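You operate a simulated robot arm through the tools that you are given. There is no shell and no other tool. Be economical: measure what you need, move in short steps, check, and stop when the job is done.

You run a simulated robot arm. Do the job below in one go: nothing can be reset, and whatever is moved stays where it is left.

Task
Wash the gold and the teal make-up brush, blot them and hang them back in the rack.
Fine: brush cleaner, ribbed mat, black sponge; each goes back in the hole it came from.

The check looks at the end state, three seconds after you hand in, the way a careful person would. Anything else that was tipped, shoved, dropped, spilled or broken makes it a failure.

Robot
A 7-joint arm with a two-finger parallel gripper, fixed in place. Base frame: the origin is at the foot of the arm, x ahead of it, y to its left, z up; the work surface is at about z = 11. Units: mm, rad, N and s.
With the tool pointing down near the work surface it reaches from about 220 to 580 mm from the base axis. Its first joint turns from -1.152 to 1.152 rad. Payload 2.5 kg.
Tool frame: the origin (TCP) lies between the finger pads and is the grasp point; the fingertips stand 23 mm ahead of it; z points along the fingers, y is the line along which they close. Largest opening 94 mm; finger width 38, thickness 10; the body of the gripper, 54 by 96 mm, starts 39 mm behind the TCP.
Orientation is that of the tool frame in the base frame, as a unit quaternion [x, y, z, w]. With the fingers straight down and closing along the base's y, the tool's x points along the base's -x, its y along +y and its z along -z.

Tools
- The arm moves only by the tool apply_moves. Its argument "deltas" is a list that holds one entry, the list of rows, each a list of 7 numbers: the shift along the tool's x, y, z in mm, then the turn, a rotation vector about the tool's x, y, z in rad, then the gripper command, from -1 (fully open) to 1 (shut), values between in proportion. In form: [[[dx, dy, dz, ax, ay, az, hand], ...]]. A call has 1 to 10 rows; each row is the pose to reach, as a shift and turn from the pose commanded when the call began, along the tool's axes at that moment. Each row takes 0.2 s and may step no farther than 50 mm and 0.15 rad from the row before; otherwise, or with a gripper value out of range, the whole call is refused. Where a pose cannot be reached the arm comes as near as it can. A force on the tool above 40 N (or 10 N above the force at the start of the call, whichever is more), or a blocked arm, ends the call early, and 0.2 s more pass. The fingers move at their own pace (about 108 mm/s each) and stop on an object; they squeeze with about 29 N. The grip force told is the motor's: it shows also when the fingers shut on nothing. Time passes only in rows, and 0.2 s behind the last, so rows that repeat a pose let the fingers close. The reply holds the time, the measured pose of the TCP, the force on the tool along the base axes, the opening and the grip force, in the units named above and with some noise.
- Cameras (640 x 400 px; columns grow to the right, rows downward): "scene" is fixed at [106.4, -393.7, 563.7]; the picture's right is [0.92, -0.38, 0.00], its down [-0.15, -0.36, -0.92] and it looks along [0.35, 0.85, -0.39] (base axes); focal length 329 px, centre (320, 200). "wrist" rides on the gripper at [87, 16, -74] in the tool frame; the picture's right is [-0.18, 0.98, 0.00], its down [-0.58, -0.11, -0.81] and it looks along [-0.79, -0.15, 0.59] (tool axes); focal length 243 px, centre (320, 200). There is no depth. A picture from a camera that has moved, and an enlarged one, comes with that camera's place and axes in the base frame and with its lens.
- grab_frame(camera): a new picture of that camera. It takes no simulated time.
- close_up(camera, box): a new picture of the part [left, top, right, bottom] of that camera's present view, enlarged. It takes no simulated time.
- finish_job(): hands the job in; it is judged then, once.

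Go step by step. Nothing tells you positions but the pictures and the camera data: compare them with the known pose of the tool, close in by small moves and look again before you grip or let go. The budget is 120 turns and 68 pictures, counting those below and the enlarged ones. Unless the task says otherwise, let go and move clear before handing in, and close with one line.

The tools are called after ">>>" as name(argument=value, ...) on one line, values as JSON. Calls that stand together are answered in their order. apply_moves: Moves the arm, as the interface text tells. Its arguments: {"type":"object","properties":{"deltas":{"type":"array"}},"required":["deltas"]} The other tools are called the same way: grab_frame (camera) takes a picture; close_up (camera, box) takes an enlarged picture of a part of a camera's view; finish_job () hands the job in.

At the start:

```text
t: 0.0
eef_pos: [261.0, 278.2, 353.0]
orientation: [0.0, 1.0, -0.001, 0.0]
wrist_force: [-0.5, 1.0, -0.8]
opening: 94.3
grip_force: 0.1
```

scene: 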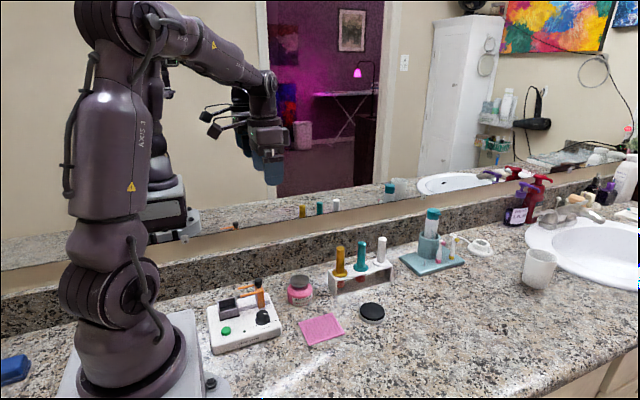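
wrist: 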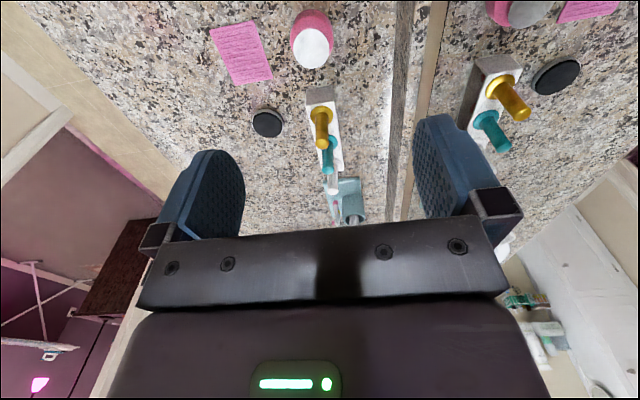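

I see a rack with gold, teal and white brushes, a pink jar (probably the brush cleaner), a pink ribbed mat and a black sponge. I'll enlarge the work area to measure it.

>>> close_up(camera="scene", box=[270, 220, 430, 350])

>>> close_up(camera="wrist", box=[190, 0, 390, 230])

>>> close_up(camera="scene", box=[190, 260, 330, 360])

```text
3.08 times, centred on (350, 285) of scene
camera zoom: at [106.4, -393.7, 563.7], right [0.92, -0.38, 0.0], down [-0.15, -0.36, -0.92], along [0.35, 0.85, -0.39], focal length 1011 px, centre (228, -62)
```

zoom: 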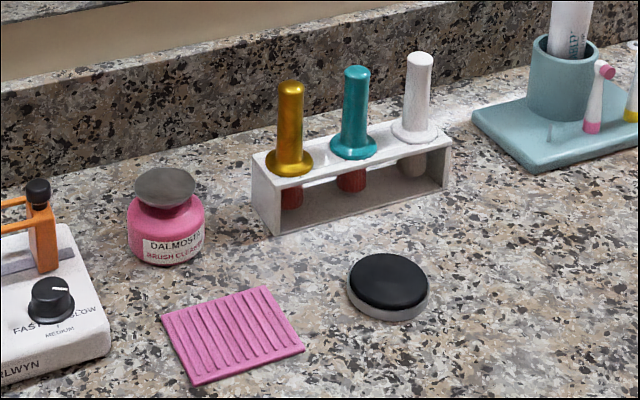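

```text
1.74 times, centred on (290, 115) of wrist
camera zoom: at [175.2, 293.6, 427.6], right [0.18, 0.98, 0.0], down [0.58, -0.11, 0.81], along [0.79, -0.15, -0.59], focal length 422 px, centre (372, 348)
```

zoom: 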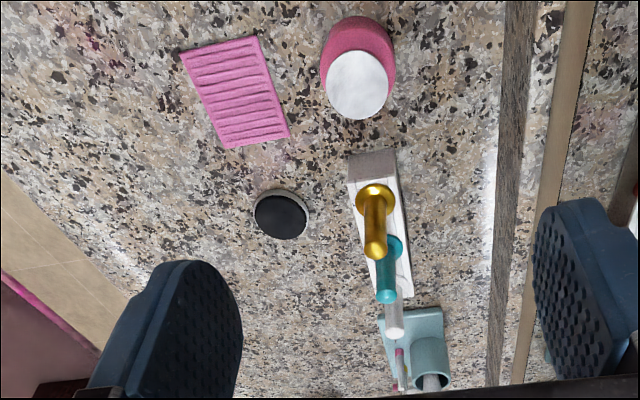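

```text
4.00 times, centred on (260, 310) of scene
camera zoom: at [106.4, -393.7, 563.7], right [0.92, -0.38, 0.0], down [-0.15, -0.36, -0.92], along [0.35, 0.85, -0.39], focal length 1314 px, centre (560, -240)
```

zoom: 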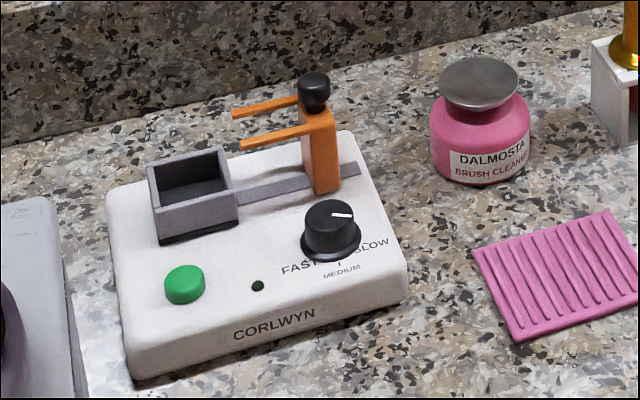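

Rack runs along x with gold near (418,232), teal near (478,232); jar near (315,241), mat (323,124), sponge (447,118). I check what the jar's top is, and the brush heads.

>>> close_up(camera="scene", box=[280, 265, 330, 315])

>>> close_up(camera="wrist", box=[280, 0, 350, 80])

>>> close_up(camera="scene", box=[325, 230, 400, 300])

```text
8.00 times, centred on (305, 290) of scene
camera zoom: at [106.4, -393.7, 563.7], right [0.92, -0.38, 0.0], down [-0.15, -0.36, -0.92], along [0.35, 0.85, -0.39], focal length 2629 px, centre (440, -520)
```

zoom: 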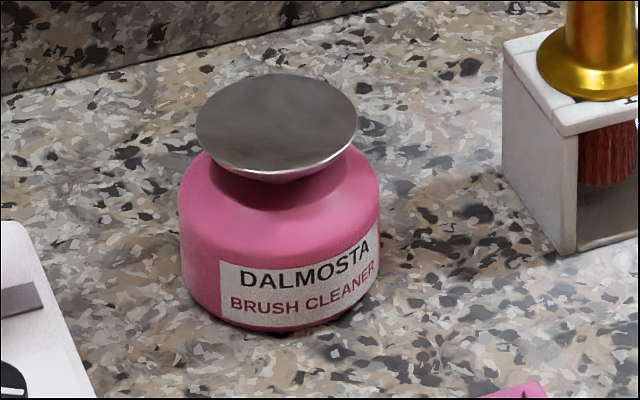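

```text
5.00 times, centred on (315, 40) of wrist
camera zoom: at [175.2, 293.6, 427.6], right [0.18, 0.98, 0.0], down [0.58, -0.11, 0.81], along [0.79, -0.15, -0.59], focal length 1213 px, centre (345, 1000)
```

zoom: 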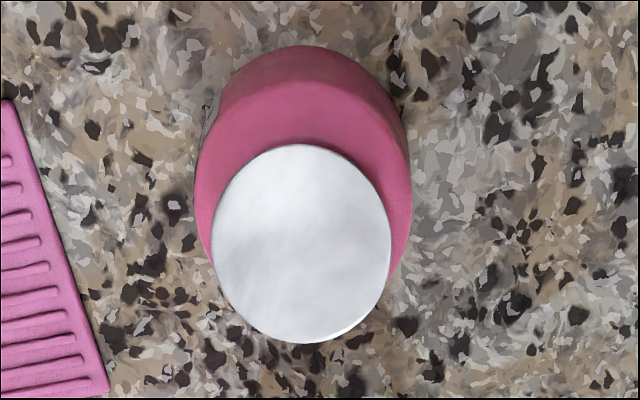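

```text
5.71 times, centred on (362, 265) of scene
camera zoom: at [106.4, -393.7, 563.7], right [0.92, -0.38, 0.0], down [-0.15, -0.36, -0.92], along [0.35, 0.85, -0.39], focal length 1878 px, centre (77, -171)
```

zoom: 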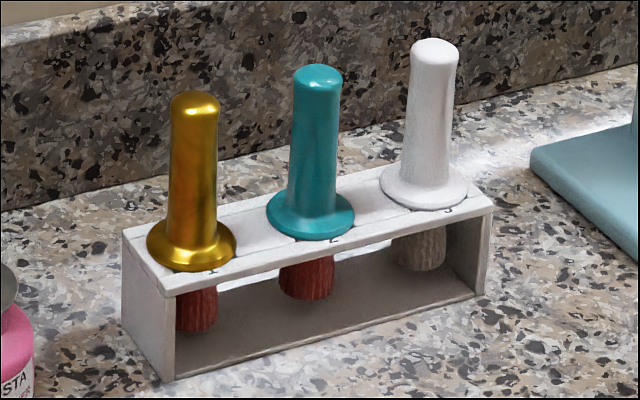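

The cleaner has a wide press-dish on top (a pump), the brush heads are red with dirt, and the rack top is around z 60. I move above the gold brush (about 420.7, 236.5) with a moderate opening.

>>> apply_moves(deltas=[[[-32, -8, 30, 0, 0, 0, -0.2], [-64, -17, 60, 0, 0, 0, -0.2], [-96, -25, 90, 0, 0, 0, -0.2], [-128, -34, 110, 0, 0, 0, -0.2], [-159.7, -41.7, 133, 0, 0, 0, -0.2], [-159.7, -41.7, 163, 0, 0, 0, -0.2], [-159.7, -41.7, 163, 0, 0, 0, -0.2]]])

>>> grab_frame(camera="wrist")

>>> close_up(camera="scene", box=[280, 180, 440, 300])

```text
t: 1.6
eef_pos: [420.4, 235.3, 190.4]
orientation: [0.0, 1.0, 0.0, 0.001]
wrist_force: [0.7, -0.3, 0.1]
opening: 56.8
grip_force: 0.0
```

```text
59 pictures are left
camera wrist: at [334.5, 251.0, 264.8], right [0.18, 0.98, 0.0], down [0.58, -0.11, 0.81], along [0.79, -0.15, -0.59], focal length 243 px, centre (320, 200)
```

wrist: 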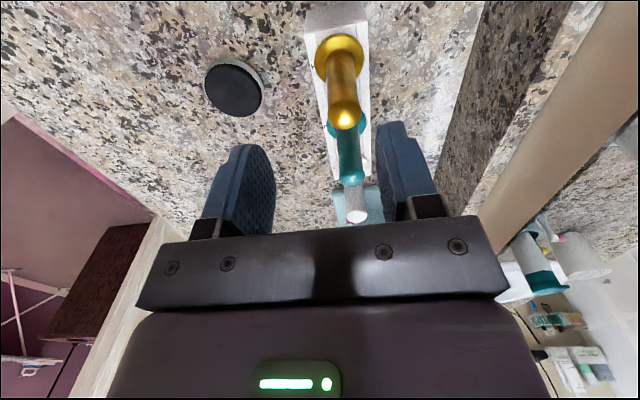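

```text
3.33 times, centred on (360, 240) of scene
camera zoom: at [106.4, -393.7, 563.7], right [0.92, -0.38, 0.0], down [-0.15, -0.36, -0.92], along [0.35, 0.85, -0.39], focal length 1095 px, centre (187, 67)
```

zoom: 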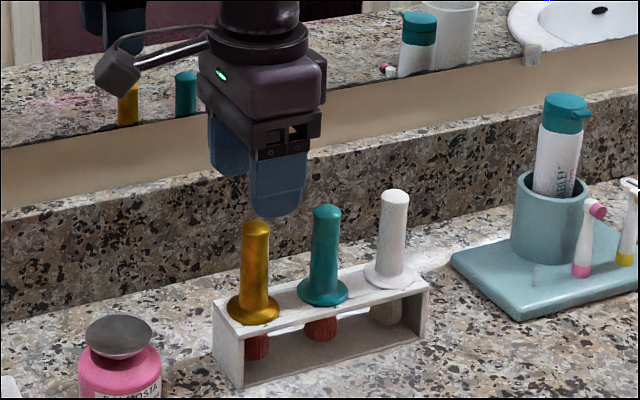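

The two cameras disagree a little if I assume my surface height; triangulating puts the gold handle's top closer to (427, 248, 130). I shift there, staying above the handles, and look again.

>>> apply_moves(deltas=[[[-3.5, 6, 12, 0, 0, 0, -0.2], [-7, 12.5, 24, 0, 0, 0, -0.2], [-7, 12.5, 24, 0, 0, 0, -0.2]]])

>>> grab_frame(camera="wrist")

>>> close_up(camera="scene", box=[300, 200, 420, 300])

```text
t: 2.4
eef_pos: [429.7, 250.4, 166.2]
orientation: [0.001, 1.0, -0.001, 0.002]
wrist_force: [0.3, 0.4, 1.3]
opening: 56.2
grip_force: 0.1
```

```text
57 pictures are left
camera wrist: at [342.4, 264.8, 240.8], right [0.18, 0.98, 0.0], down [0.58, -0.11, 0.81], along [0.79, -0.15, -0.59], focal length 243 px, centre (320, 200)
```

wrist: 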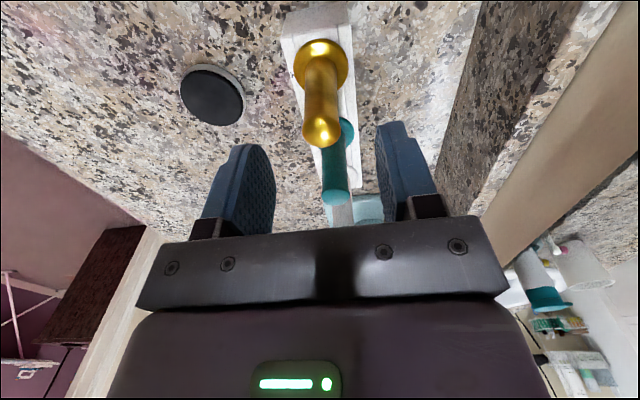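

```text
4.00 times, centred on (360, 250) of scene
camera zoom: at [106.4, -393.7, 563.7], right [0.92, -0.38, 0.0], down [-0.15, -0.36, -0.92], along [0.35, 0.85, -0.39], focal length 1314 px, centre (160, 0)
```

zoom: 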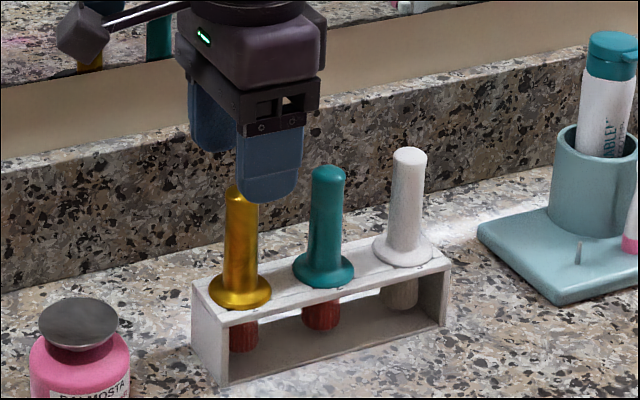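

Gold's handle axis is now measured at about (425.6, 250), top z ≈128–138, flange 55–65. I descend to TCP z ≈ 101 and grip the handle.

>>> apply_moves(deltas=[[[4, 0, 15, 0, 0, 0, -0.2], [4, 0, 40, 0, 0, 0, -0.2], [4, 0, 65, 0, 0, 0, -0.2], [4, 0, 65, 0, 0, 0, -0.2]]])

>>> grab_frame(camera="wrist")

>>> close_up(camera="scene", box=[300, 200, 420, 300])

```text
t: 3.4
eef_pos: [426.2, 248.7, 100.5]
orientation: [0.001, 1.0, 0.0, 0.002]
wrist_force: [-1.0, 0.0, 0.0]
opening: 56.6
grip_force: 0.1
```

```text
55 pictures are left
camera wrist: at [339.9, 263.8, 175.2], right [0.18, 0.98, 0.0], down [0.58, -0.11, 0.81], along [0.79, -0.15, -0.59], focal length 243 px, centre (320, 200)
```

wrist: 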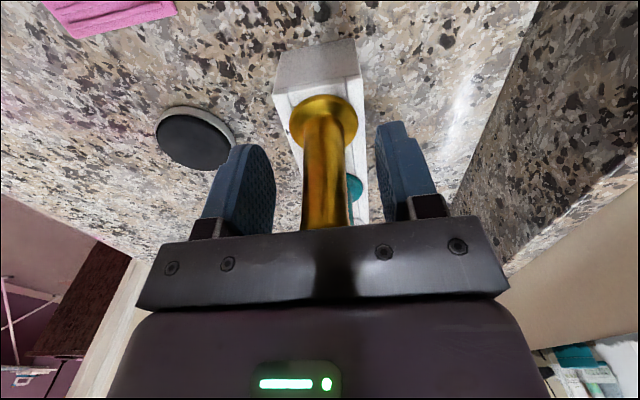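

```text
4.00 times, centred on (360, 250) of scene
camera zoom: at [106.4, -393.7, 563.7], right [0.92, -0.38, 0.0], down [-0.15, -0.36, -0.92], along [0.35, 0.85, -0.39], focal length 1314 px, centre (160, 0)
```

zoom: 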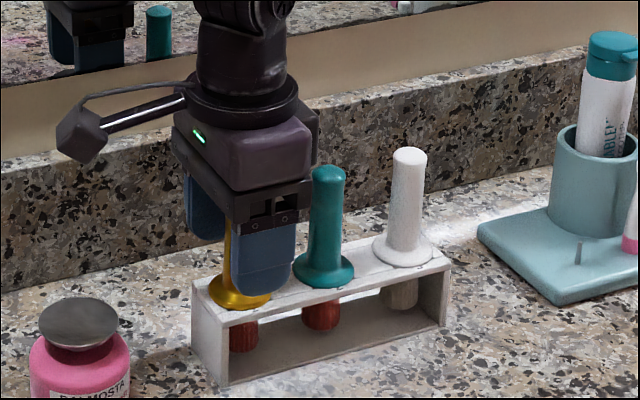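

The handle is centred between the fingers. I close on it, letting a few rows pass.

>>> apply_moves(deltas=[[[2, 0, 0, 0, 0, 0, 0.2], [2, 0, 0, 0, 0, 0, 1], [2, 0, 0, 0, 0, 0, 1], [2, 0, 0, 0, 0, 0, 1]]])

```text
t: 4.4
eef_pos: [423.4, 248.6, 99.8]
orientation: [0.0, 1.0, -0.001, 0.0]
wrist_force: [-0.7, 0.6, -0.4]
opening: 21.1
grip_force: 29.2
```

Gripped (21 mm). I lift straight up 70 mm and look.

>>> apply_moves(deltas=[[[0, 0, -15, 0, 0, 0, 1], [0, 0, -35, 0, 0, 0, 1], [0, 0, -55, 0, 0, 0, 1], [0, 0, -70, 0, 0, 0, 1], [0, 0, -70, 0, 0, 0, 1]]])

>>> close_up(camera="scene", box=[270, 170, 420, 320])

>>> grab_frame(camera="wrist")

```text
t: 5.6
eef_pos: [421.9, 248.5, 171.1]
orientation: [0.0, 1.0, 0.0, 0.0]
wrist_force: [-0.1, -0.4, -0.5]
opening: 20.9
grip_force: 29.2
```

```text
2.67 times, centred on (345, 245) of scene
camera zoom: at [106.4, -393.7, 563.7], right [0.92, -0.38, 0.0], down [-0.15, -0.36, -0.92], along [0.35, 0.85, -0.39], focal length 876 px, centre (253, 80)
```

zoom: 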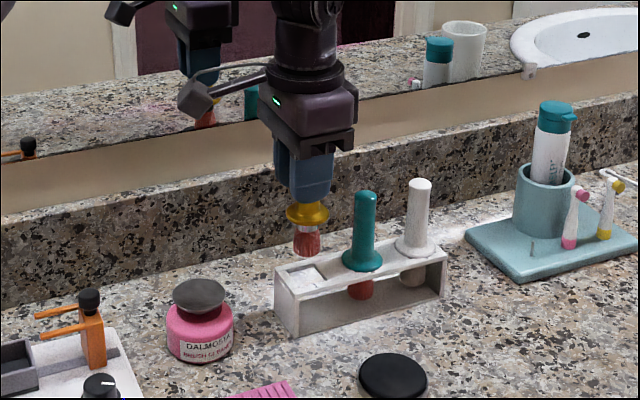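

```text
52 pictures are left
camera wrist: at [335.8, 263.8, 245.6], right [0.18, 0.98, 0.0], down [0.58, -0.11, 0.81], along [0.79, -0.15, -0.59], focal length 243 px, centre (320, 200)
```

wrist: 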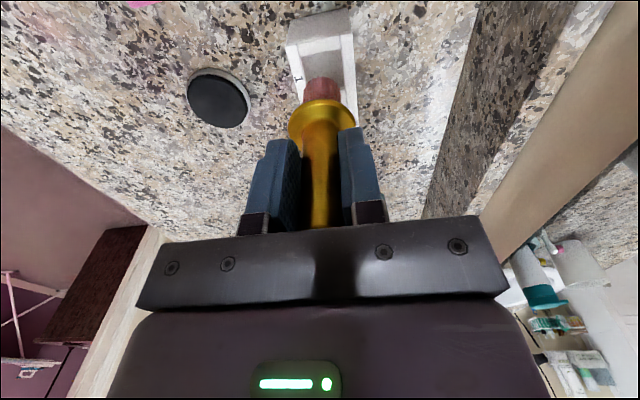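

Brush free; its tip hangs about 86 mm below the TCP. The cleaner dish triangulates to about (318.5, 255, 54); I move above it and check.

>>> apply_moves(deltas=[[[35, 2, 0, 0, 0, 0, 1], [70, 4, 0, 0, 0, 0, 1], [105.5, 6, 0, 0, 0, 0, 1], [105.5, 6, 0, 0, 0, 0, 1]]])

>>> close_up(camera="scene", box=[230, 180, 350, 320])

>>> grab_frame(camera="wrist")

```text
t: 6.6
eef_pos: [315.5, 255.4, 171.1]
orientation: [0.0, 1.0, 0.0, 0.001]
wrist_force: [0.0, -0.6, 0.0]
opening: 21.2
grip_force: 28.8
```

```text
2.86 times, centred on (290, 250) of scene
camera zoom: at [106.4, -393.7, 563.7], right [0.92, -0.38, 0.0], down [-0.15, -0.36, -0.92], along [0.35, 0.85, -0.39], focal length 939 px, centre (406, 57)
```

zoom: 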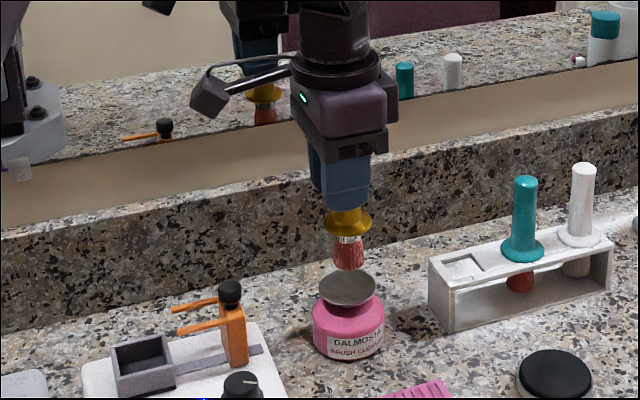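

```text
50 pictures are left
camera wrist: at [229.2, 270.1, 245.8], right [0.18, 0.98, 0.0], down [0.58, -0.11, 0.81], along [0.79, -0.15, -0.59], focal length 243 px, centre (320, 200)
```

wrist: 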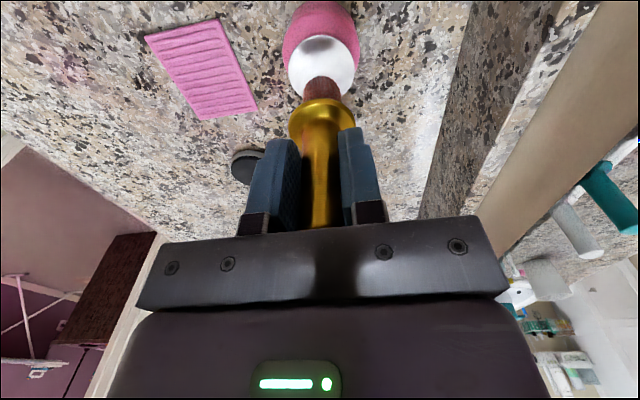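

Brush is right over the dish in both views. I lower until contact shows in the force.

>>> apply_moves(deltas=[[[0, 0, 12, 0, 0, 0, 1], [0, 0, 24, 0, 0, 0, 1], [0, 0, 28, 0, 0, 0, 1], [0, 0, 28, 0, 0, 0, 1]]])

>>> close_up(camera="scene", box=[270, 230, 350, 310])

```text
t: 7.6
eef_pos: [315.6, 255.1, 143.1]
orientation: [0.001, 1.0, 0.0, 0.001]
wrist_force: [0.0, -0.4, 0.6]
opening: 20.6
grip_force: 28.9
```

```text
5.00 times, centred on (310, 270) of scene
camera zoom: at [106.4, -393.7, 563.7], right [0.92, -0.38, 0.0], down [-0.15, -0.36, -0.92], along [0.35, 0.85, -0.39], focal length 1643 px, centre (370, -150)
```

zoom: 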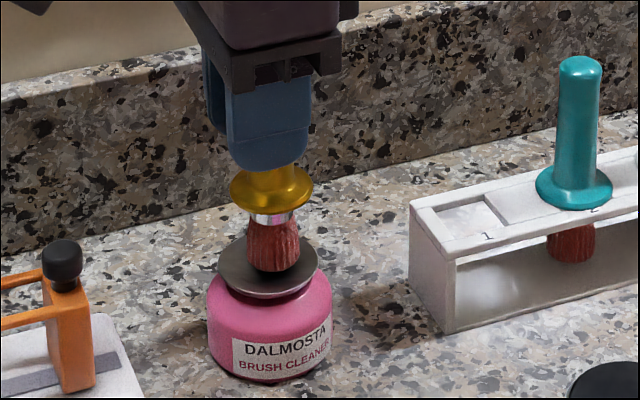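

Tip is about at the dish. I press down slowly in 2 mm steps.

>>> apply_moves(deltas=[[[2, 0, 2, 0, 0, 0, 1], [2, 0, 4, 0, 0, 0, 1], [2, 0, 6, 0, 0, 0, 1], [2, 0, 6, 0, 0, 0, 1]]])

>>> close_up(camera="scene", box=[270, 230, 350, 310])

```text
t: 8.6
eef_pos: [313.8, 253.8, 138.2]
orientation: [0.001, 1.0, 0.0, 0.002]
wrist_force: [-2.1, 0.2, 19.9]
opening: 21.3
grip_force: 28.8
```

```text
5.00 times, centred on (310, 270) of scene
camera zoom: at [106.3, -393.8, 563.6], right [0.92, -0.38, 0.0], down [-0.15, -0.36, -0.92], along [0.35, 0.85, -0.39], focal length 1643 px, centre (370, -150)
```

zoom: 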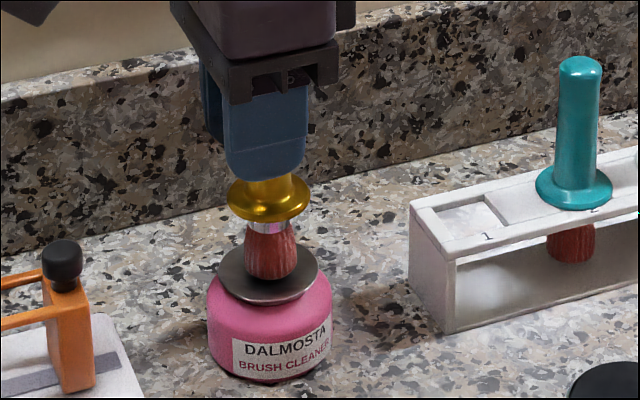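

Force is 20 N and the dish seems to be sinking a little. I press 3 mm more and hold.

>>> apply_moves(deltas=[[[0, 0, 1.5, 0, 0, 0, 1], [0, 0, 3, 0, 0, 0, 1], [0, 0, 3, 0, 0, 0, 1], [0, 0, 3, 0, 0, 0, 1]]])

>>> close_up(camera="scene", box=[270, 230, 350, 310])

```text
t: 9.6
eef_pos: [316.4, 254.6, 133.3]
orientation: [0.0, 1.0, 0.001, 0.001]
wrist_force: [2.2, 0.0, 21.3]
opening: 21.4
grip_force: 28.9
```

```text
5.00 times, centred on (310, 270) of scene
camera zoom: at [106.3, -393.8, 563.6], right [0.92, -0.38, 0.0], down [-0.15, -0.36, -0.92], along [0.35, 0.85, -0.39], focal length 1643 px, centre (370, -150)
```

zoom: 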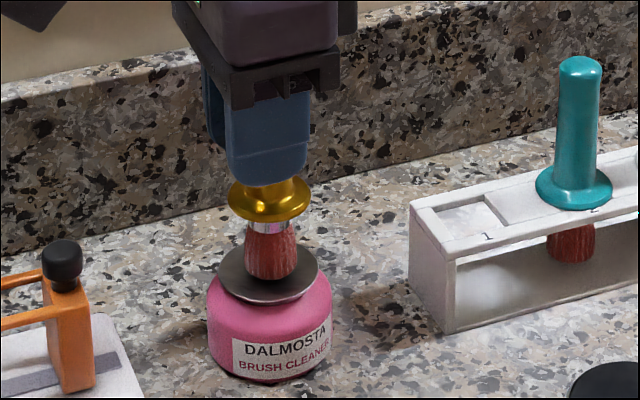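

The brush slid slightly up in the fingers at ~21 N, so the dish seems to be at its stop. I lift and look at dish and bristles.

>>> apply_moves(deltas=[[[0, 0, -10, 0, 0, 0, 1], [0, 0, -28, 0, 0, 0, 1], [0, 0, -28, 0, 0, 0, 1]]])

>>> close_up(camera="scene", box=[280, 235, 330, 310])

>>> close_up(camera="wrist", box=[270, 0, 380, 140])

```text
t: 10.4
eef_pos: [314.9, 254.8, 161.8]
orientation: [0.0, 1.0, -0.001, 0.0]
wrist_force: [-0.1, -0.3, 0.1]
opening: 20.9
grip_force: 28.6
```

```text
5.33 times, centred on (305, 272) of scene
camera zoom: at [106.4, -393.7, 563.7], right [0.92, -0.38, 0.0], down [-0.15, -0.36, -0.92], along [0.35, 0.85, -0.39], focal length 1752 px, centre (400, -187)
```

zoom: 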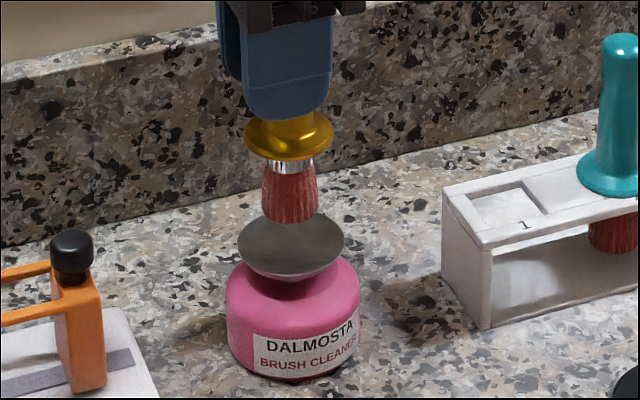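

```text
2.86 times, centred on (325, 70) of wrist
camera zoom: at [228.2, 270.0, 236.4], right [0.18, 0.98, 0.0], down [0.58, -0.11, 0.81], along [0.79, -0.15, -0.59], focal length 693 px, centre (306, 571)
```

zoom: 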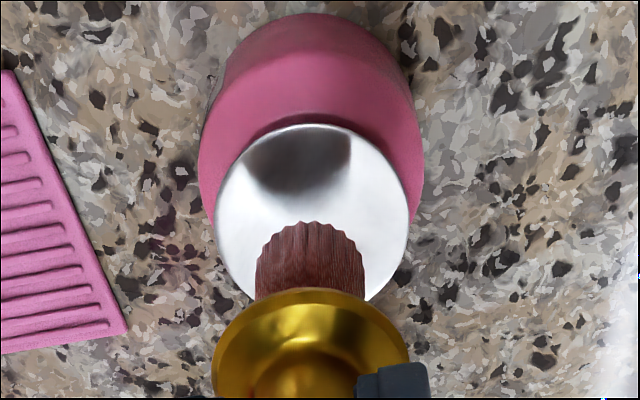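

The dish is a sprung pump with ~5 mm stroke and has come back up. One more press to the same depth for a good wetting, then lift clear toward the mat.

>>> apply_moves(deltas=[[[0, 0, 12, 0, 0, 0, 1], [0, 0, 22, 0, 0, 0, 1], [0, 0, 25, 0, 0, 0, 1], [0, 0, 28, 0, 0, 0, 1], [0, 0, 28, 0, 0, 0, 1], [0, 0, 28, 0, 0, 0, 1], [0, 0, 10, 0, 0, 0, 1], [0, 0, -10, 0, 0, 0, 1], [0, 0, -10, 0, 0, 0, 1]]])

>>> close_up(camera="scene", box=[280, 235, 330, 310])

```text
t: 12.4
eef_pos: [315.3, 255.6, 172.4]
orientation: [0.0, 1.0, 0.0, 0.0]
wrist_force: [-0.5, 0.4, -0.8]
opening: 21.0
grip_force: 29.2
```

```text
5.33 times, centred on (305, 272) of scene
camera zoom: at [106.4, -393.7, 563.7], right [0.92, -0.38, 0.0], down [-0.15, -0.36, -0.92], along [0.35, 0.85, -0.39], focal length 1752 px, centre (400, -187)
```

zoom: 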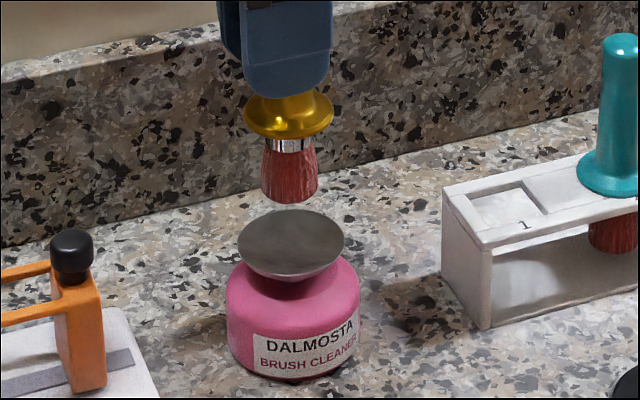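

Bristles look wet. Next the mat: it spans about x 285–371, y 103–170 with ridges along y. I move over its centre and lower to just above it.

>>> apply_moves(deltas=[[[-2, -40, 0, 0, 0, 0, 1], [-6, -80, 0, 0, 0, 0, 1], [-11, -118, 0, 0, 0, 0, 1], [-11, -118, 35, 0, 0, 0, 1], [-11, -118, 65, 0, 0, 0, 1], [-11, -118, 73, 0, 0, 0, 1], [-11, -118, 73, 0, 0, 0, 1]]])

>>> close_up(camera="scene", box=[280, 250, 380, 350])

>>> grab_frame(camera="wrist")

```text
t: 14.0
eef_pos: [326.9, 137.4, 99.0]
orientation: [0.0, 1.0, 0.0, 0.001]
wrist_force: [0.1, 0.5, 0.1]
opening: 21.1
grip_force: 29.3
```

```text
4.00 times, centred on (330, 300) of scene
camera zoom: at [106.4, -393.7, 563.7], right [0.92, -0.38, 0.0], down [-0.15, -0.36, -0.92], along [0.35, 0.85, -0.39], focal length 1314 px, centre (280, -200)
```

zoom: 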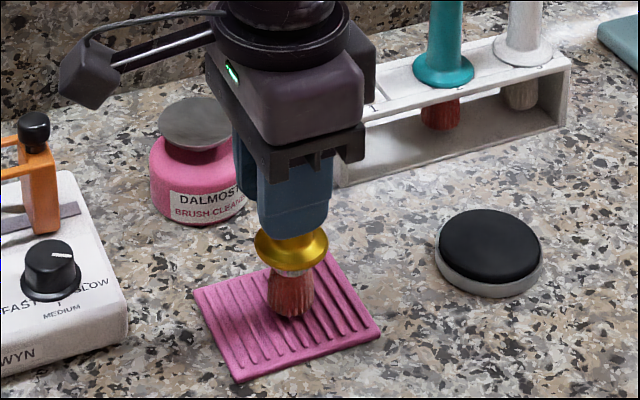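

```text
42 pictures are left
camera wrist: at [240.9, 151.9, 173.4], right [0.18, 0.98, 0.0], down [0.58, -0.11, 0.81], along [0.79, -0.15, -0.59], focal length 243 px, centre (320, 200)
```

wrist: 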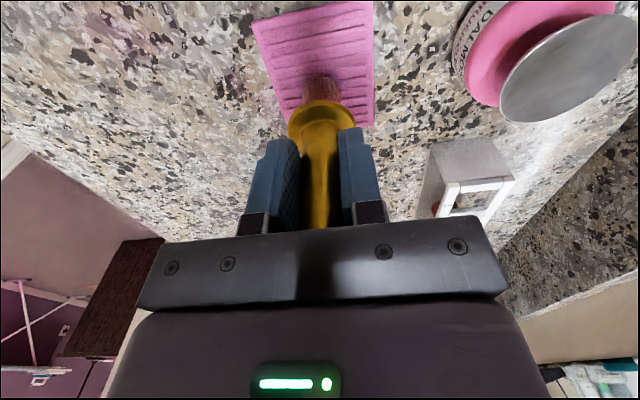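

Brush sits over the mat's centre, a little above it. I lower gently until light contact.

>>> apply_moves(deltas=[[[0, 0, 3, 0, 0, 0, 1], [0, 0, 6, 0, 0, 0, 1], [0, 0, 8, 0, 0, 0, 1], [0, 0, 8, 0, 0, 0, 1]]])

```text
t: 15.0
eef_pos: [327.6, 135.9, 91.0]
orientation: [0.0, 1.0, 0.002, 0.003]
wrist_force: [2.9, -3.4, 22.4]
opening: 21.2
grip_force: 29.1
```

Already 22 N, so I ease up 3 mm and make strokes across the ridges.

>>> apply_moves(deltas=[[[0, 0, -3, 0, 0, 0, 1], [10, 0, -3, 0, 0, 0, 1], [20, 0, -3, 0, 0, 0, 1], [10, 0, -3, 0, 0, 0, 1], [0, 0, -3, 0, 0, 0, 1], [-10, 0, -3, 0, 0, 0, 1], [-20, 0, -3, 0, 0, 0, 1], [-20, 0, -3, 0, 0, 0, 1]]])

>>> close_up(camera="scene", box=[280, 250, 380, 350])

```text
t: 16.8
eef_pos: [345.4, 137.0, 93.9]
orientation: [0.001, 1.0, 0.0, 0.0]
wrist_force: [1.0, 0.7, -1.0]
opening: 20.7
grip_force: 29.0
```

```text
4.00 times, centred on (330, 300) of scene
camera zoom: at [106.4, -393.7, 563.7], right [0.92, -0.38, 0.0], down [-0.15, -0.36, -0.92], along [0.35, 0.85, -0.39], focal length 1314 px, centre (280, -200)
```

zoom: 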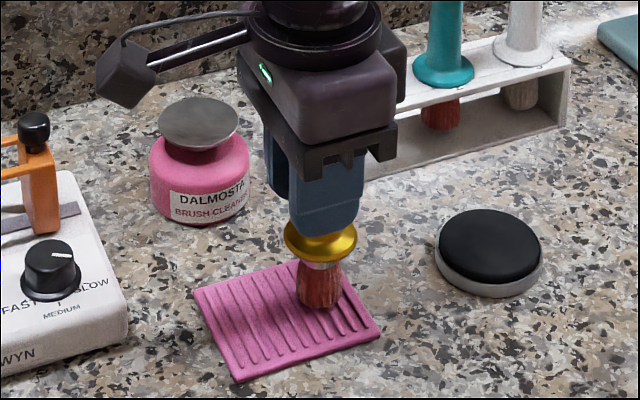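

No contact at that height; the mat did not move. I lower 2 mm and read the force.

>>> apply_moves(deltas=[[[0, 0, 1, 0, 0, 0, 1], [0, 0, 2, 0, 0, 0, 1], [0, 0, 2, 0, 0, 0, 1]]])

```text
t: 17.6
eef_pos: [345.2, 136.3, 91.9]
orientation: [0.001, 1.0, 0.001, 0.001]
wrist_force: [-2.9, -0.4, 9.4]
opening: 21.1
grip_force: 28.9
```

About 9 N, good for rubbing. I stroke back and forth across the ridges.

>>> apply_moves(deltas=[[[10, 0, 0, 0, 0, 0, 1], [20, 0, 0, 0, 0, 0, 1], [30, 0, 0, 0, 0, 0, 1], [40, 0, 0, 0, 0, 0, 1], [30, 0, 0, 0, 0, 0, 1], [20, 0, 0, 0, 0, 0, 1], [10, 0, 0, 0, 0, 0, 1], [0, 0, 0, 0, 0, 0, 1], [0, 0, 0, 0, 0, 0, 1]]])

>>> close_up(camera="scene", box=[280, 250, 380, 350])

```text
t: 19.6
eef_pos: [346.4, 136.6, 90.1]
orientation: [0.0, 1.0, 0.0, -0.001]
wrist_force: [-0.6, 0.5, -0.3]
opening: 21.0
grip_force: 28.6
```

```text
4.00 times, centred on (330, 300) of scene
camera zoom: at [106.4, -393.7, 563.7], right [0.92, -0.38, 0.0], down [-0.15, -0.36, -0.92], along [0.35, 0.85, -0.39], focal length 1314 px, centre (280, -200)
```

zoom: 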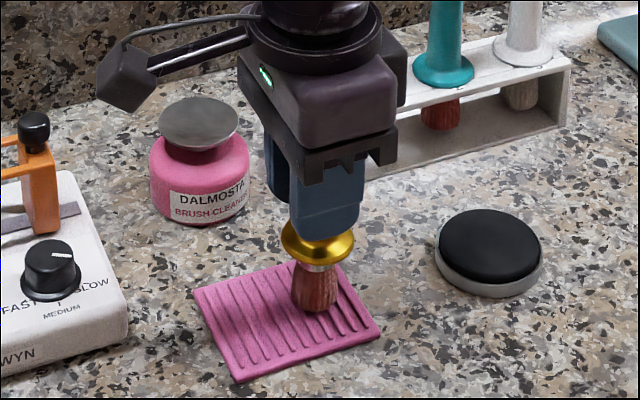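

Bristles look browner (cleaner), and the brush slid up slightly so contact was lost. I enlarge the bristles to judge.

>>> close_up(camera="scene", box=[335, 295, 375, 335])

>>> close_up(camera="wrist", box=[270, 40, 380, 160])

```text
10.00 times, centred on (355, 315) of scene
camera zoom: at [106.4, -393.7, 563.7], right [0.92, -0.38, 0.0], down [-0.15, -0.36, -0.92], along [0.35, 0.85, -0.39], focal length 3286 px, centre (-30, -950)
```

zoom: 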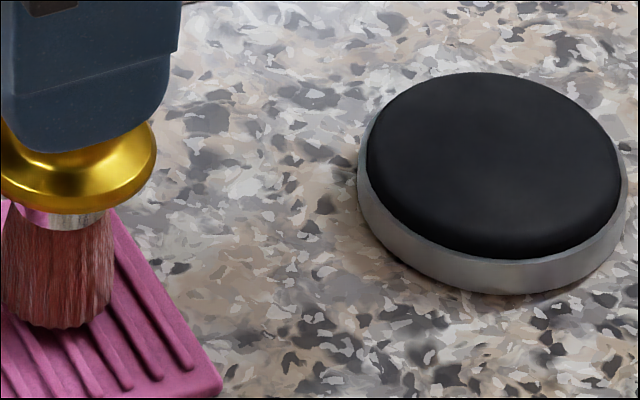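

```text
3.33 times, centred on (325, 100) of wrist
camera zoom: at [259.6, 151.9, 166.3], right [0.18, 0.98, 0.0], down [0.58, -0.11, 0.81], along [0.79, -0.15, -0.59], focal length 809 px, centre (303, 533)
```

zoom: 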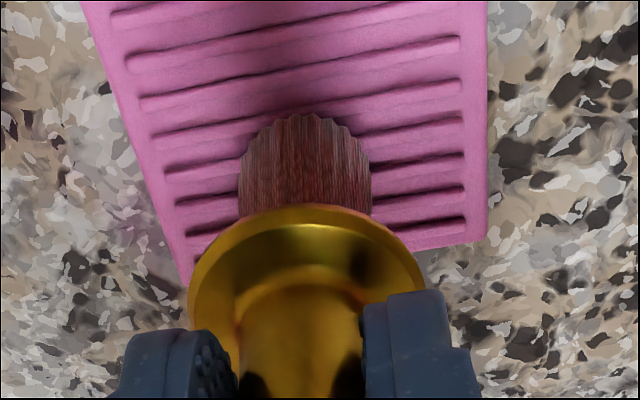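

The red is fading on the bristles, so rubbing works. I press 1.5 mm lower and rub more.

>>> apply_moves(deltas=[[[0, 0, 1.5, 0, 0, 0, 1], [14, 0, 1.5, 0, 0, 0, 1], [28, 0, 1.5, 0, 0, 0, 1], [14, 0, 1.5, 0, 0, 0, 1], [0, 0, 1.5, 0, 0, 0, 1], [14, 0, 1.5, 0, 0, 0, 1], [28, 0, 1.5, 0, 0, 0, 1], [14, 0, 1.5, 0, 0, 0, 1], [0, 0, 1.5, 0, 0, 0, 1], [14, 0, 1.5, 0, 0, 0, 1]]])

>>> close_up(camera="scene", box=[300, 270, 380, 340])

```text
t: 21.8
eef_pos: [331.7, 137.0, 90.0]
orientation: [0.0, 1.0, 0.0, 0.0]
wrist_force: [0.3, 0.5, 0.7]
opening: 21.4
grip_force: 28.8
```

```text
5.71 times, centred on (340, 305) of scene
camera zoom: at [106.4, -393.7, 563.7], right [0.92, -0.38, 0.0], down [-0.15, -0.36, -0.92], along [0.35, 0.85, -0.39], focal length 1878 px, centre (206, -400)
```

zoom: 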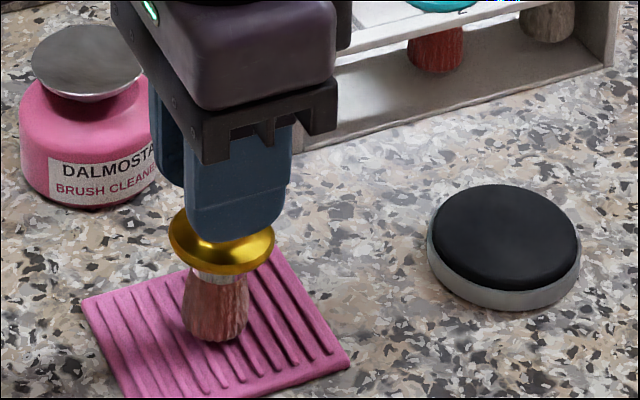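

Bristles paler still; the brush has tilted a few degrees (tip toward −x). I press again and stroke toward −x, which should also drag the brush straight.

>>> apply_moves(deltas=[[[-18, 0, -2, 0, 0, 0, 1], [-18, 0, 2, 0, 0, 0, 1], [-8, 0, 2, 0, 0, 0, 1], [2, 0, 2, 0, 0, 0, 1], [12, 0, 2, 0, 0, 0, 1], [22, 0, 2, 0, 0, 0, 1], [22, 0, 2, 0, 0, 0, 1]]])

>>> close_up(camera="scene", box=[285, 270, 365, 340])

```text
t: 23.4
eef_pos: [310.0, 138.0, 87.3]
orientation: [-0.001, 1.0, -0.001, 0.001]
wrist_force: [8.0, 0.9, 10.0]
opening: 21.1
grip_force: 29.0
```

```text
5.71 times, centred on (325, 305) of scene
camera zoom: at [106.3, -393.8, 563.7], right [0.92, -0.38, 0.0], down [-0.15, -0.36, -0.92], along [0.35, 0.85, -0.39], focal length 1878 px, centre (291, -400)
```

zoom: 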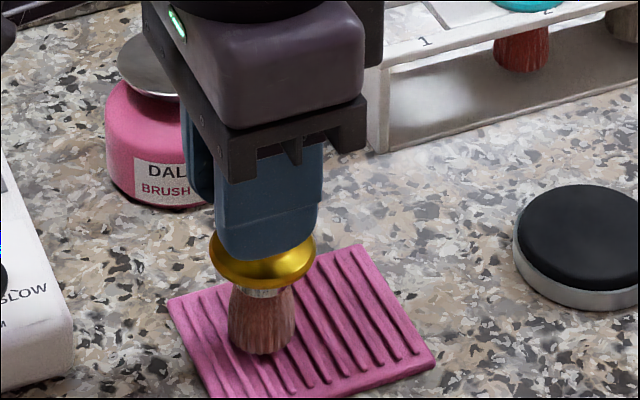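

Good contact (10 N) and the bristles are getting tan. More strokes at this height.

>>> apply_moves(deltas=[[[-12, 0, 0, 0, 0, 0, 1], [-24, 0, 0, 0, 0, 0, 1], [-36, 0, 0, 0, 0, 0, 1], [-24, 0, 0.5, 0, 0, 0, 1], [-12, 0, 0.5, 0, 0, 0, 1], [0, 0, 0.5, 0, 0, 0, 1], [-12, 0, 0.5, 0, 0, 0, 1], [-24, 0, 0.5, 0, 0, 0, 1], [-12, 0, 1, 0, 0, 0, 1], [0, 0, 1, 0, 0, 0, 1]]])

>>> close_up(camera="scene", box=[285, 270, 365, 340])

```text
t: 25.6
eef_pos: [309.2, 138.4, 87.1]
orientation: [0.0, 1.0, 0.0, 0.0]
wrist_force: [-0.3, 0.5, -0.9]
opening: 20.8
grip_force: 28.6
```

```text
5.71 times, centred on (325, 305) of scene
camera zoom: at [106.4, -393.7, 563.7], right [0.92, -0.38, 0.0], down [-0.15, -0.36, -0.92], along [0.35, 0.85, -0.39], focal length 1878 px, centre (291, -400)
```

zoom: 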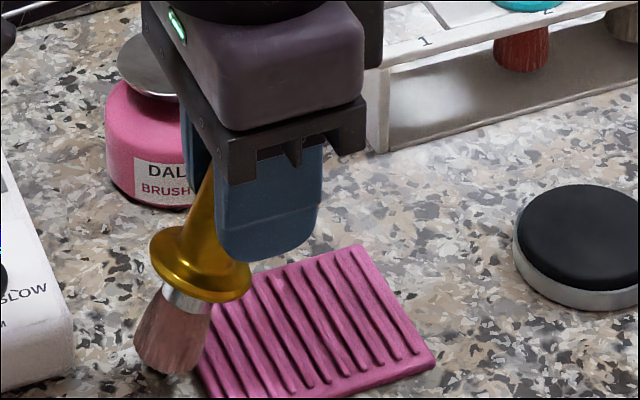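

The brush pivoted ~23° in the pads (tip toward −x) and left the mat. I lift and tilt the tool by −0.4 rad about y so the brush hangs vertical again, then check.

>>> apply_moves(deltas=[[[0, 0, -30, 0, 0, 0, 1], [0, 0, -45, 0, -0.13, 0, 1], [0, 0, -45, 0, -0.26, 0, 1], [0, 0, -45, 0, -0.39, 0, 1], [0, 0, -45, 0, -0.39, 0, 1]]])

>>> close_up(camera="scene", box=[275, 240, 365, 330])

>>> grab_frame(camera="wrist")

```text
t: 26.8
eef_pos: [309.5, 138.1, 131.5]
orientation: [0.0, 0.981, -0.001, 0.195]
wrist_force: [-0.1, 0.0, -0.9]
opening: 20.6
grip_force: 29.1
```

```text
4.44 times, centred on (320, 285) of scene
camera zoom: at [106.4, -393.7, 563.7], right [0.92, -0.38, 0.0], down [-0.15, -0.36, -0.92], along [0.35, 0.85, -0.39], focal length 1460 px, centre (320, -178)
```

zoom: 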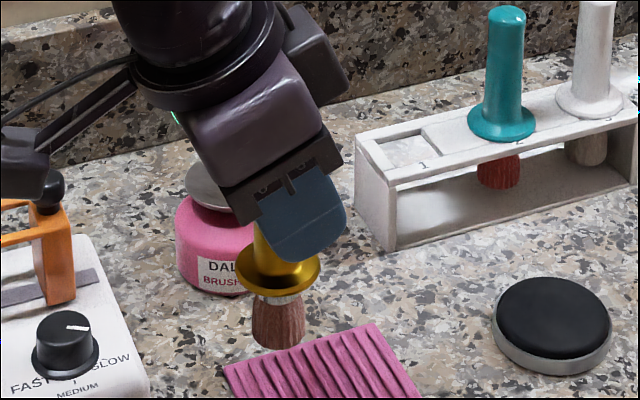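

```text
33 pictures are left
camera wrist: at [202.0, 153.2, 168.3], right [0.17, 0.98, 0.07], down [0.23, -0.11, 0.97], along [0.96, -0.15, -0.24], focal length 243 px, centre (320, 200)
```

wrist: 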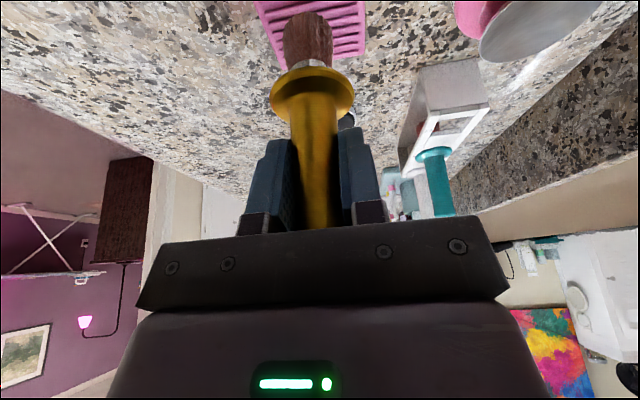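

Brush vertical again, bristles are brown-pink. I turn the tool 86° about the vertical so the strokes along x no longer pivot the brush in the pads, and shift over the mat's centre.

>>> apply_moves(deltas=[[[-3, 0, 1.2, 0.057, 0, 0.1385, 1], [-6, 0, 2.4, 0.114, 0, 0.277, 1], [-9, 0, 3.7, 0.171, 0, 0.4155, 1], [-12, 0, 5, 0.228, 0, 0.554, 1], [-15.7, 0, 6.5, 0.285, 0, 0.6925, 1], [-15.7, 0, 6.5, 0.342, 0, 0.831, 1], [-15.7, 0, 6.5, 0.399, 0, 0.9695, 1], [-15.7, 0, 6.5, 0.456, 0, 1.108, 1], [-15.7, 0, 6.5, 0.513, 0, 1.2465, 1], [-15.7, 0, 6.5, 0.57, 0, 1.385, 1]]])

>>> close_up(camera="scene", box=[260, 220, 400, 350])

```text
t: 29.0
eef_pos: [326.8, 137.6, 131.8]
orientation: [0.669, 0.718, -0.132, 0.142]
wrist_force: [0.9, -0.2, -0.8]
opening: 21.2
grip_force: 29.1
```

```text
3.08 times, centred on (330, 285) of scene
camera zoom: at [106.4, -393.7, 563.7], right [0.92, -0.38, 0.0], down [-0.15, -0.36, -0.92], along [0.35, 0.85, -0.39], focal length 1011 px, centre (289, -62)
```

zoom: 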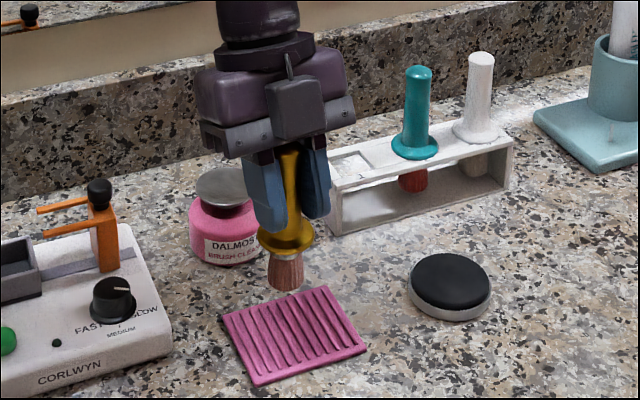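

The tool is turned, brush still vertical and above the mat's centre. I lower it along the vertical, slowly near the end.

>>> apply_moves(deltas=[[[6, 0, 14.6, 0, 0, 0, 1], [12, 0, 29.2, 0, 0, 0, 1], [14, 0, 34.2, 0, 0, 0, 1], [15, 0, 36.5, 0, 0, 0, 1], [15, 0, 36.5, 0, 0, 0, 1]]])

```text
t: 30.2
eef_pos: [327.4, 137.2, 92.6]
orientation: [0.668, 0.718, -0.132, 0.142]
wrist_force: [0.0, -0.2, -0.5]
opening: 20.8
grip_force: 29.2
```

>>> apply_moves(deltas=[[[0.8, 0, 1.9, 0, 0, 0, 1], [1.5, 0, 3.7, 0, 0, 0, 1], [2.3, 0, 5.6, 0, 0, 0, 1], [2.3, 0, 5.6, 0, 0, 0, 1]]])

>>> close_up(camera="scene", box=[290, 250, 380, 340])

```text
t: 30.9
eef_pos: [326.8, 137.3, 90.0]
orientation: [0.668, 0.718, -0.133, 0.143]
wrist_force: [-2.6, 0.0, 9.8]
opening: 21.1
grip_force: 29.4
stopped in row 3: the force on the tool passed its limit (the readings are from after the stop); the commanded pose is now the measured one
```

```text
4.44 times, centred on (335, 295) of scene
camera zoom: at [106.3, -393.8, 563.7], right [0.92, -0.38, 0.0], down [-0.15, -0.36, -0.92], along [0.35, 0.85, -0.39], focal length 1460 px, centre (253, -222)
```

zoom: 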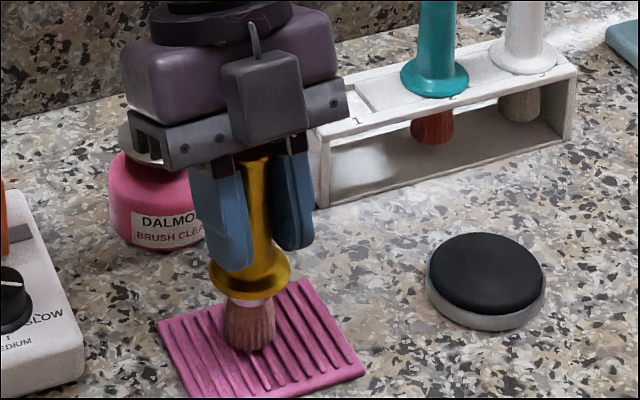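

In contact with 10 N on the mat. Now strokes along x (tool y).

>>> apply_moves(deltas=[[[0, 10, 0, 0, 0, 0, 1], [0, 20, 0, 0, 0, 0, 1], [0, 10, 0, 0, 0, 0, 1], [0, 0, 0, 0, 0, 0, 1], [0, -10, 0, 0, 0, 0, 1], [0, -20, 0, 0, 0, 0, 1], [0, -10, 0, 0, 0, 0, 1], [0, 0, 0, 0, 0, 0, 1], [0, 10, 0, 0, 0, 0, 1], [0, 20, 0, 0, 0, 0, 1]]])

>>> close_up(camera="scene", box=[290, 250, 380, 340])

```text
t: 31.3
eef_pos: [330.2, 137.1, 92.0]
orientation: [0.666, 0.72, -0.14, 0.138]
wrist_force: [-6.5, 0.6, 12.5]
opening: 21.3
grip_force: 28.7
stopped in row 1: the force on the tool passed its limit (the readings are from after the stop); the commanded pose is now the measured one
```

```text
4.44 times, centred on (335, 295) of scene
camera zoom: at [106.3, -393.8, 563.7], right [0.92, -0.38, 0.0], down [-0.15, -0.36, -0.92], along [0.35, 0.85, -0.39], focal length 1460 px, centre (253, -222)
```

zoom: 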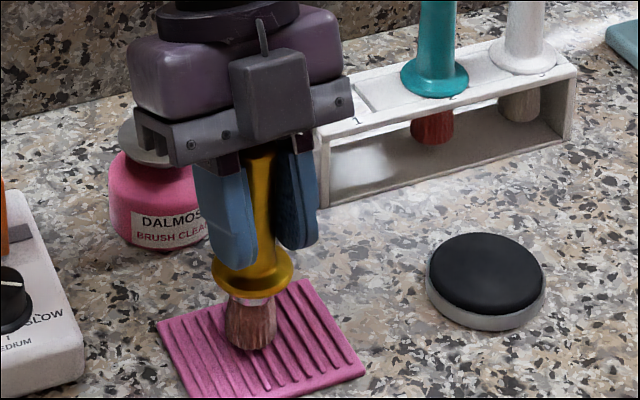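

The ridges catch the brush in this stiff direction. I ease up 1.5 mm and use shorter steps.

>>> apply_moves(deltas=[[[-0.6, 0, -1.5, 0, 0, 0, 1], [-0.6, 5, -1.5, 0, 0, 0, 1], [-0.6, 10, -1.5, 0, 0, 0, 1], [-0.6, 5, -1.5, 0, 0, 0, 1], [-0.6, 0, -1.5, 0, 0, 0, 1], [-0.6, -5, -1.5, 0, 0, 0, 1], [-0.6, -10, -1.5, 0, 0, 0, 1], [-0.6, -15, -1.5, 0, 0, 0, 1], [-0.6, -8, -1.5, 0, 0, 0, 1], [-0.6, 0, -1.5, 0, 0, 0, 1]]])

>>> close_up(camera="scene", box=[290, 250, 380, 340])

```text
t: 33.5
eef_pos: [330.5, 137.9, 91.9]
orientation: [0.666, 0.72, -0.138, 0.139]
wrist_force: [-0.8, 0.0, -0.4]
opening: 20.9
grip_force: 28.9
```

```text
4.44 times, centred on (335, 295) of scene
camera zoom: at [106.4, -393.7, 563.7], right [0.92, -0.38, 0.0], down [-0.15, -0.36, -0.92], along [0.35, 0.85, -0.39], focal length 1460 px, centre (253, -222)
```

zoom: 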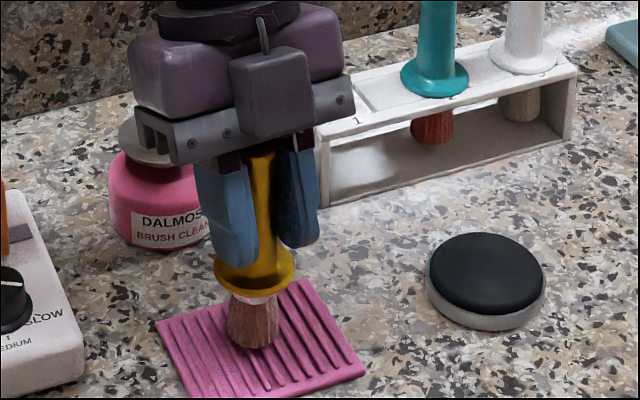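

Bristles look close to plain brown now. One more set of strokes with slightly more contact, then a close look.

>>> apply_moves(deltas=[[[0.3, 0, 0.7, 0, 0, 0, 1], [0.3, -6, 0.7, 0, 0, 0, 1], [0.3, -12, 0.7, 0, 0, 0, 1], [0.3, -18, 0.7, 0, 0, 0, 1], [0.3, -12, 0.7, 0, 0, 0, 1], [0.3, -6, 0.7, 0, 0, 0, 1], [0.3, 0, 0.7, 0, 0, 0, 1], [0.3, 6, 0.7, 0, 0, 0, 1], [0.3, 12, 0.7, 0, 0, 0, 1], [0.3, 4, 0.7, 0, 0, 0, 1]]])

>>> close_up(camera="scene", box=[325, 260, 395, 330])

```text
t: 35.7
eef_pos: [334.4, 137.4, 92.9]
orientation: [0.666, 0.72, -0.14, 0.138]
wrist_force: [0.7, -1.1, 0.2]
opening: 21.1
grip_force: 29.4
```

```text
5.71 times, centred on (360, 295) of scene
camera zoom: at [106.4, -393.7, 563.7], right [0.92, -0.38, 0.0], down [-0.15, -0.36, -0.92], along [0.35, 0.85, -0.39], focal length 1878 px, centre (91, -343)
```

zoom: 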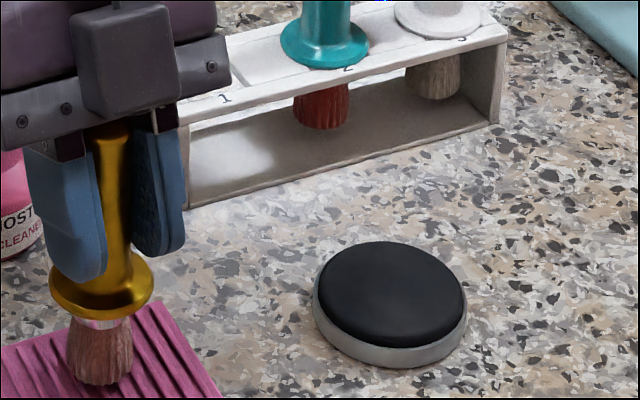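

Much cleaner but still slightly pink versus the white brush's bristles; I rub more, a bit firmer.

>>> apply_moves(deltas=[[[0.4, 0, 1.0, 0, 0, 0, 1], [0.4, -6, 1, 0, 0, 0, 1], [0.4, -12, 1, 0, 0, 0, 1], [0.4, -18, 1, 0, 0, 0, 1], [0.4, -24, 1, 0, 0, 0, 1], [0.4, -18, 1, 0, 0, 0, 1], [0.4, -12, 1, 0, 0, 0, 1], [0.4, -6, 1, 0, 0, 0, 1], [0.4, 0, 1, 0, 0, 0, 1], [0.4, 0, 1, 0, 0, 0, 1]]])

```text
t: 37.2
eef_pos: [315.3, 137.2, 90.5]
orientation: [0.665, 0.72, -0.145, 0.133]
wrist_force: [-2.9, 0.2, 9.6]
opening: 20.9
grip_force: 28.6
stopped in row 7: the force on the tool passed its limit (the readings are from after the stop); the commanded pose is now the measured one
```

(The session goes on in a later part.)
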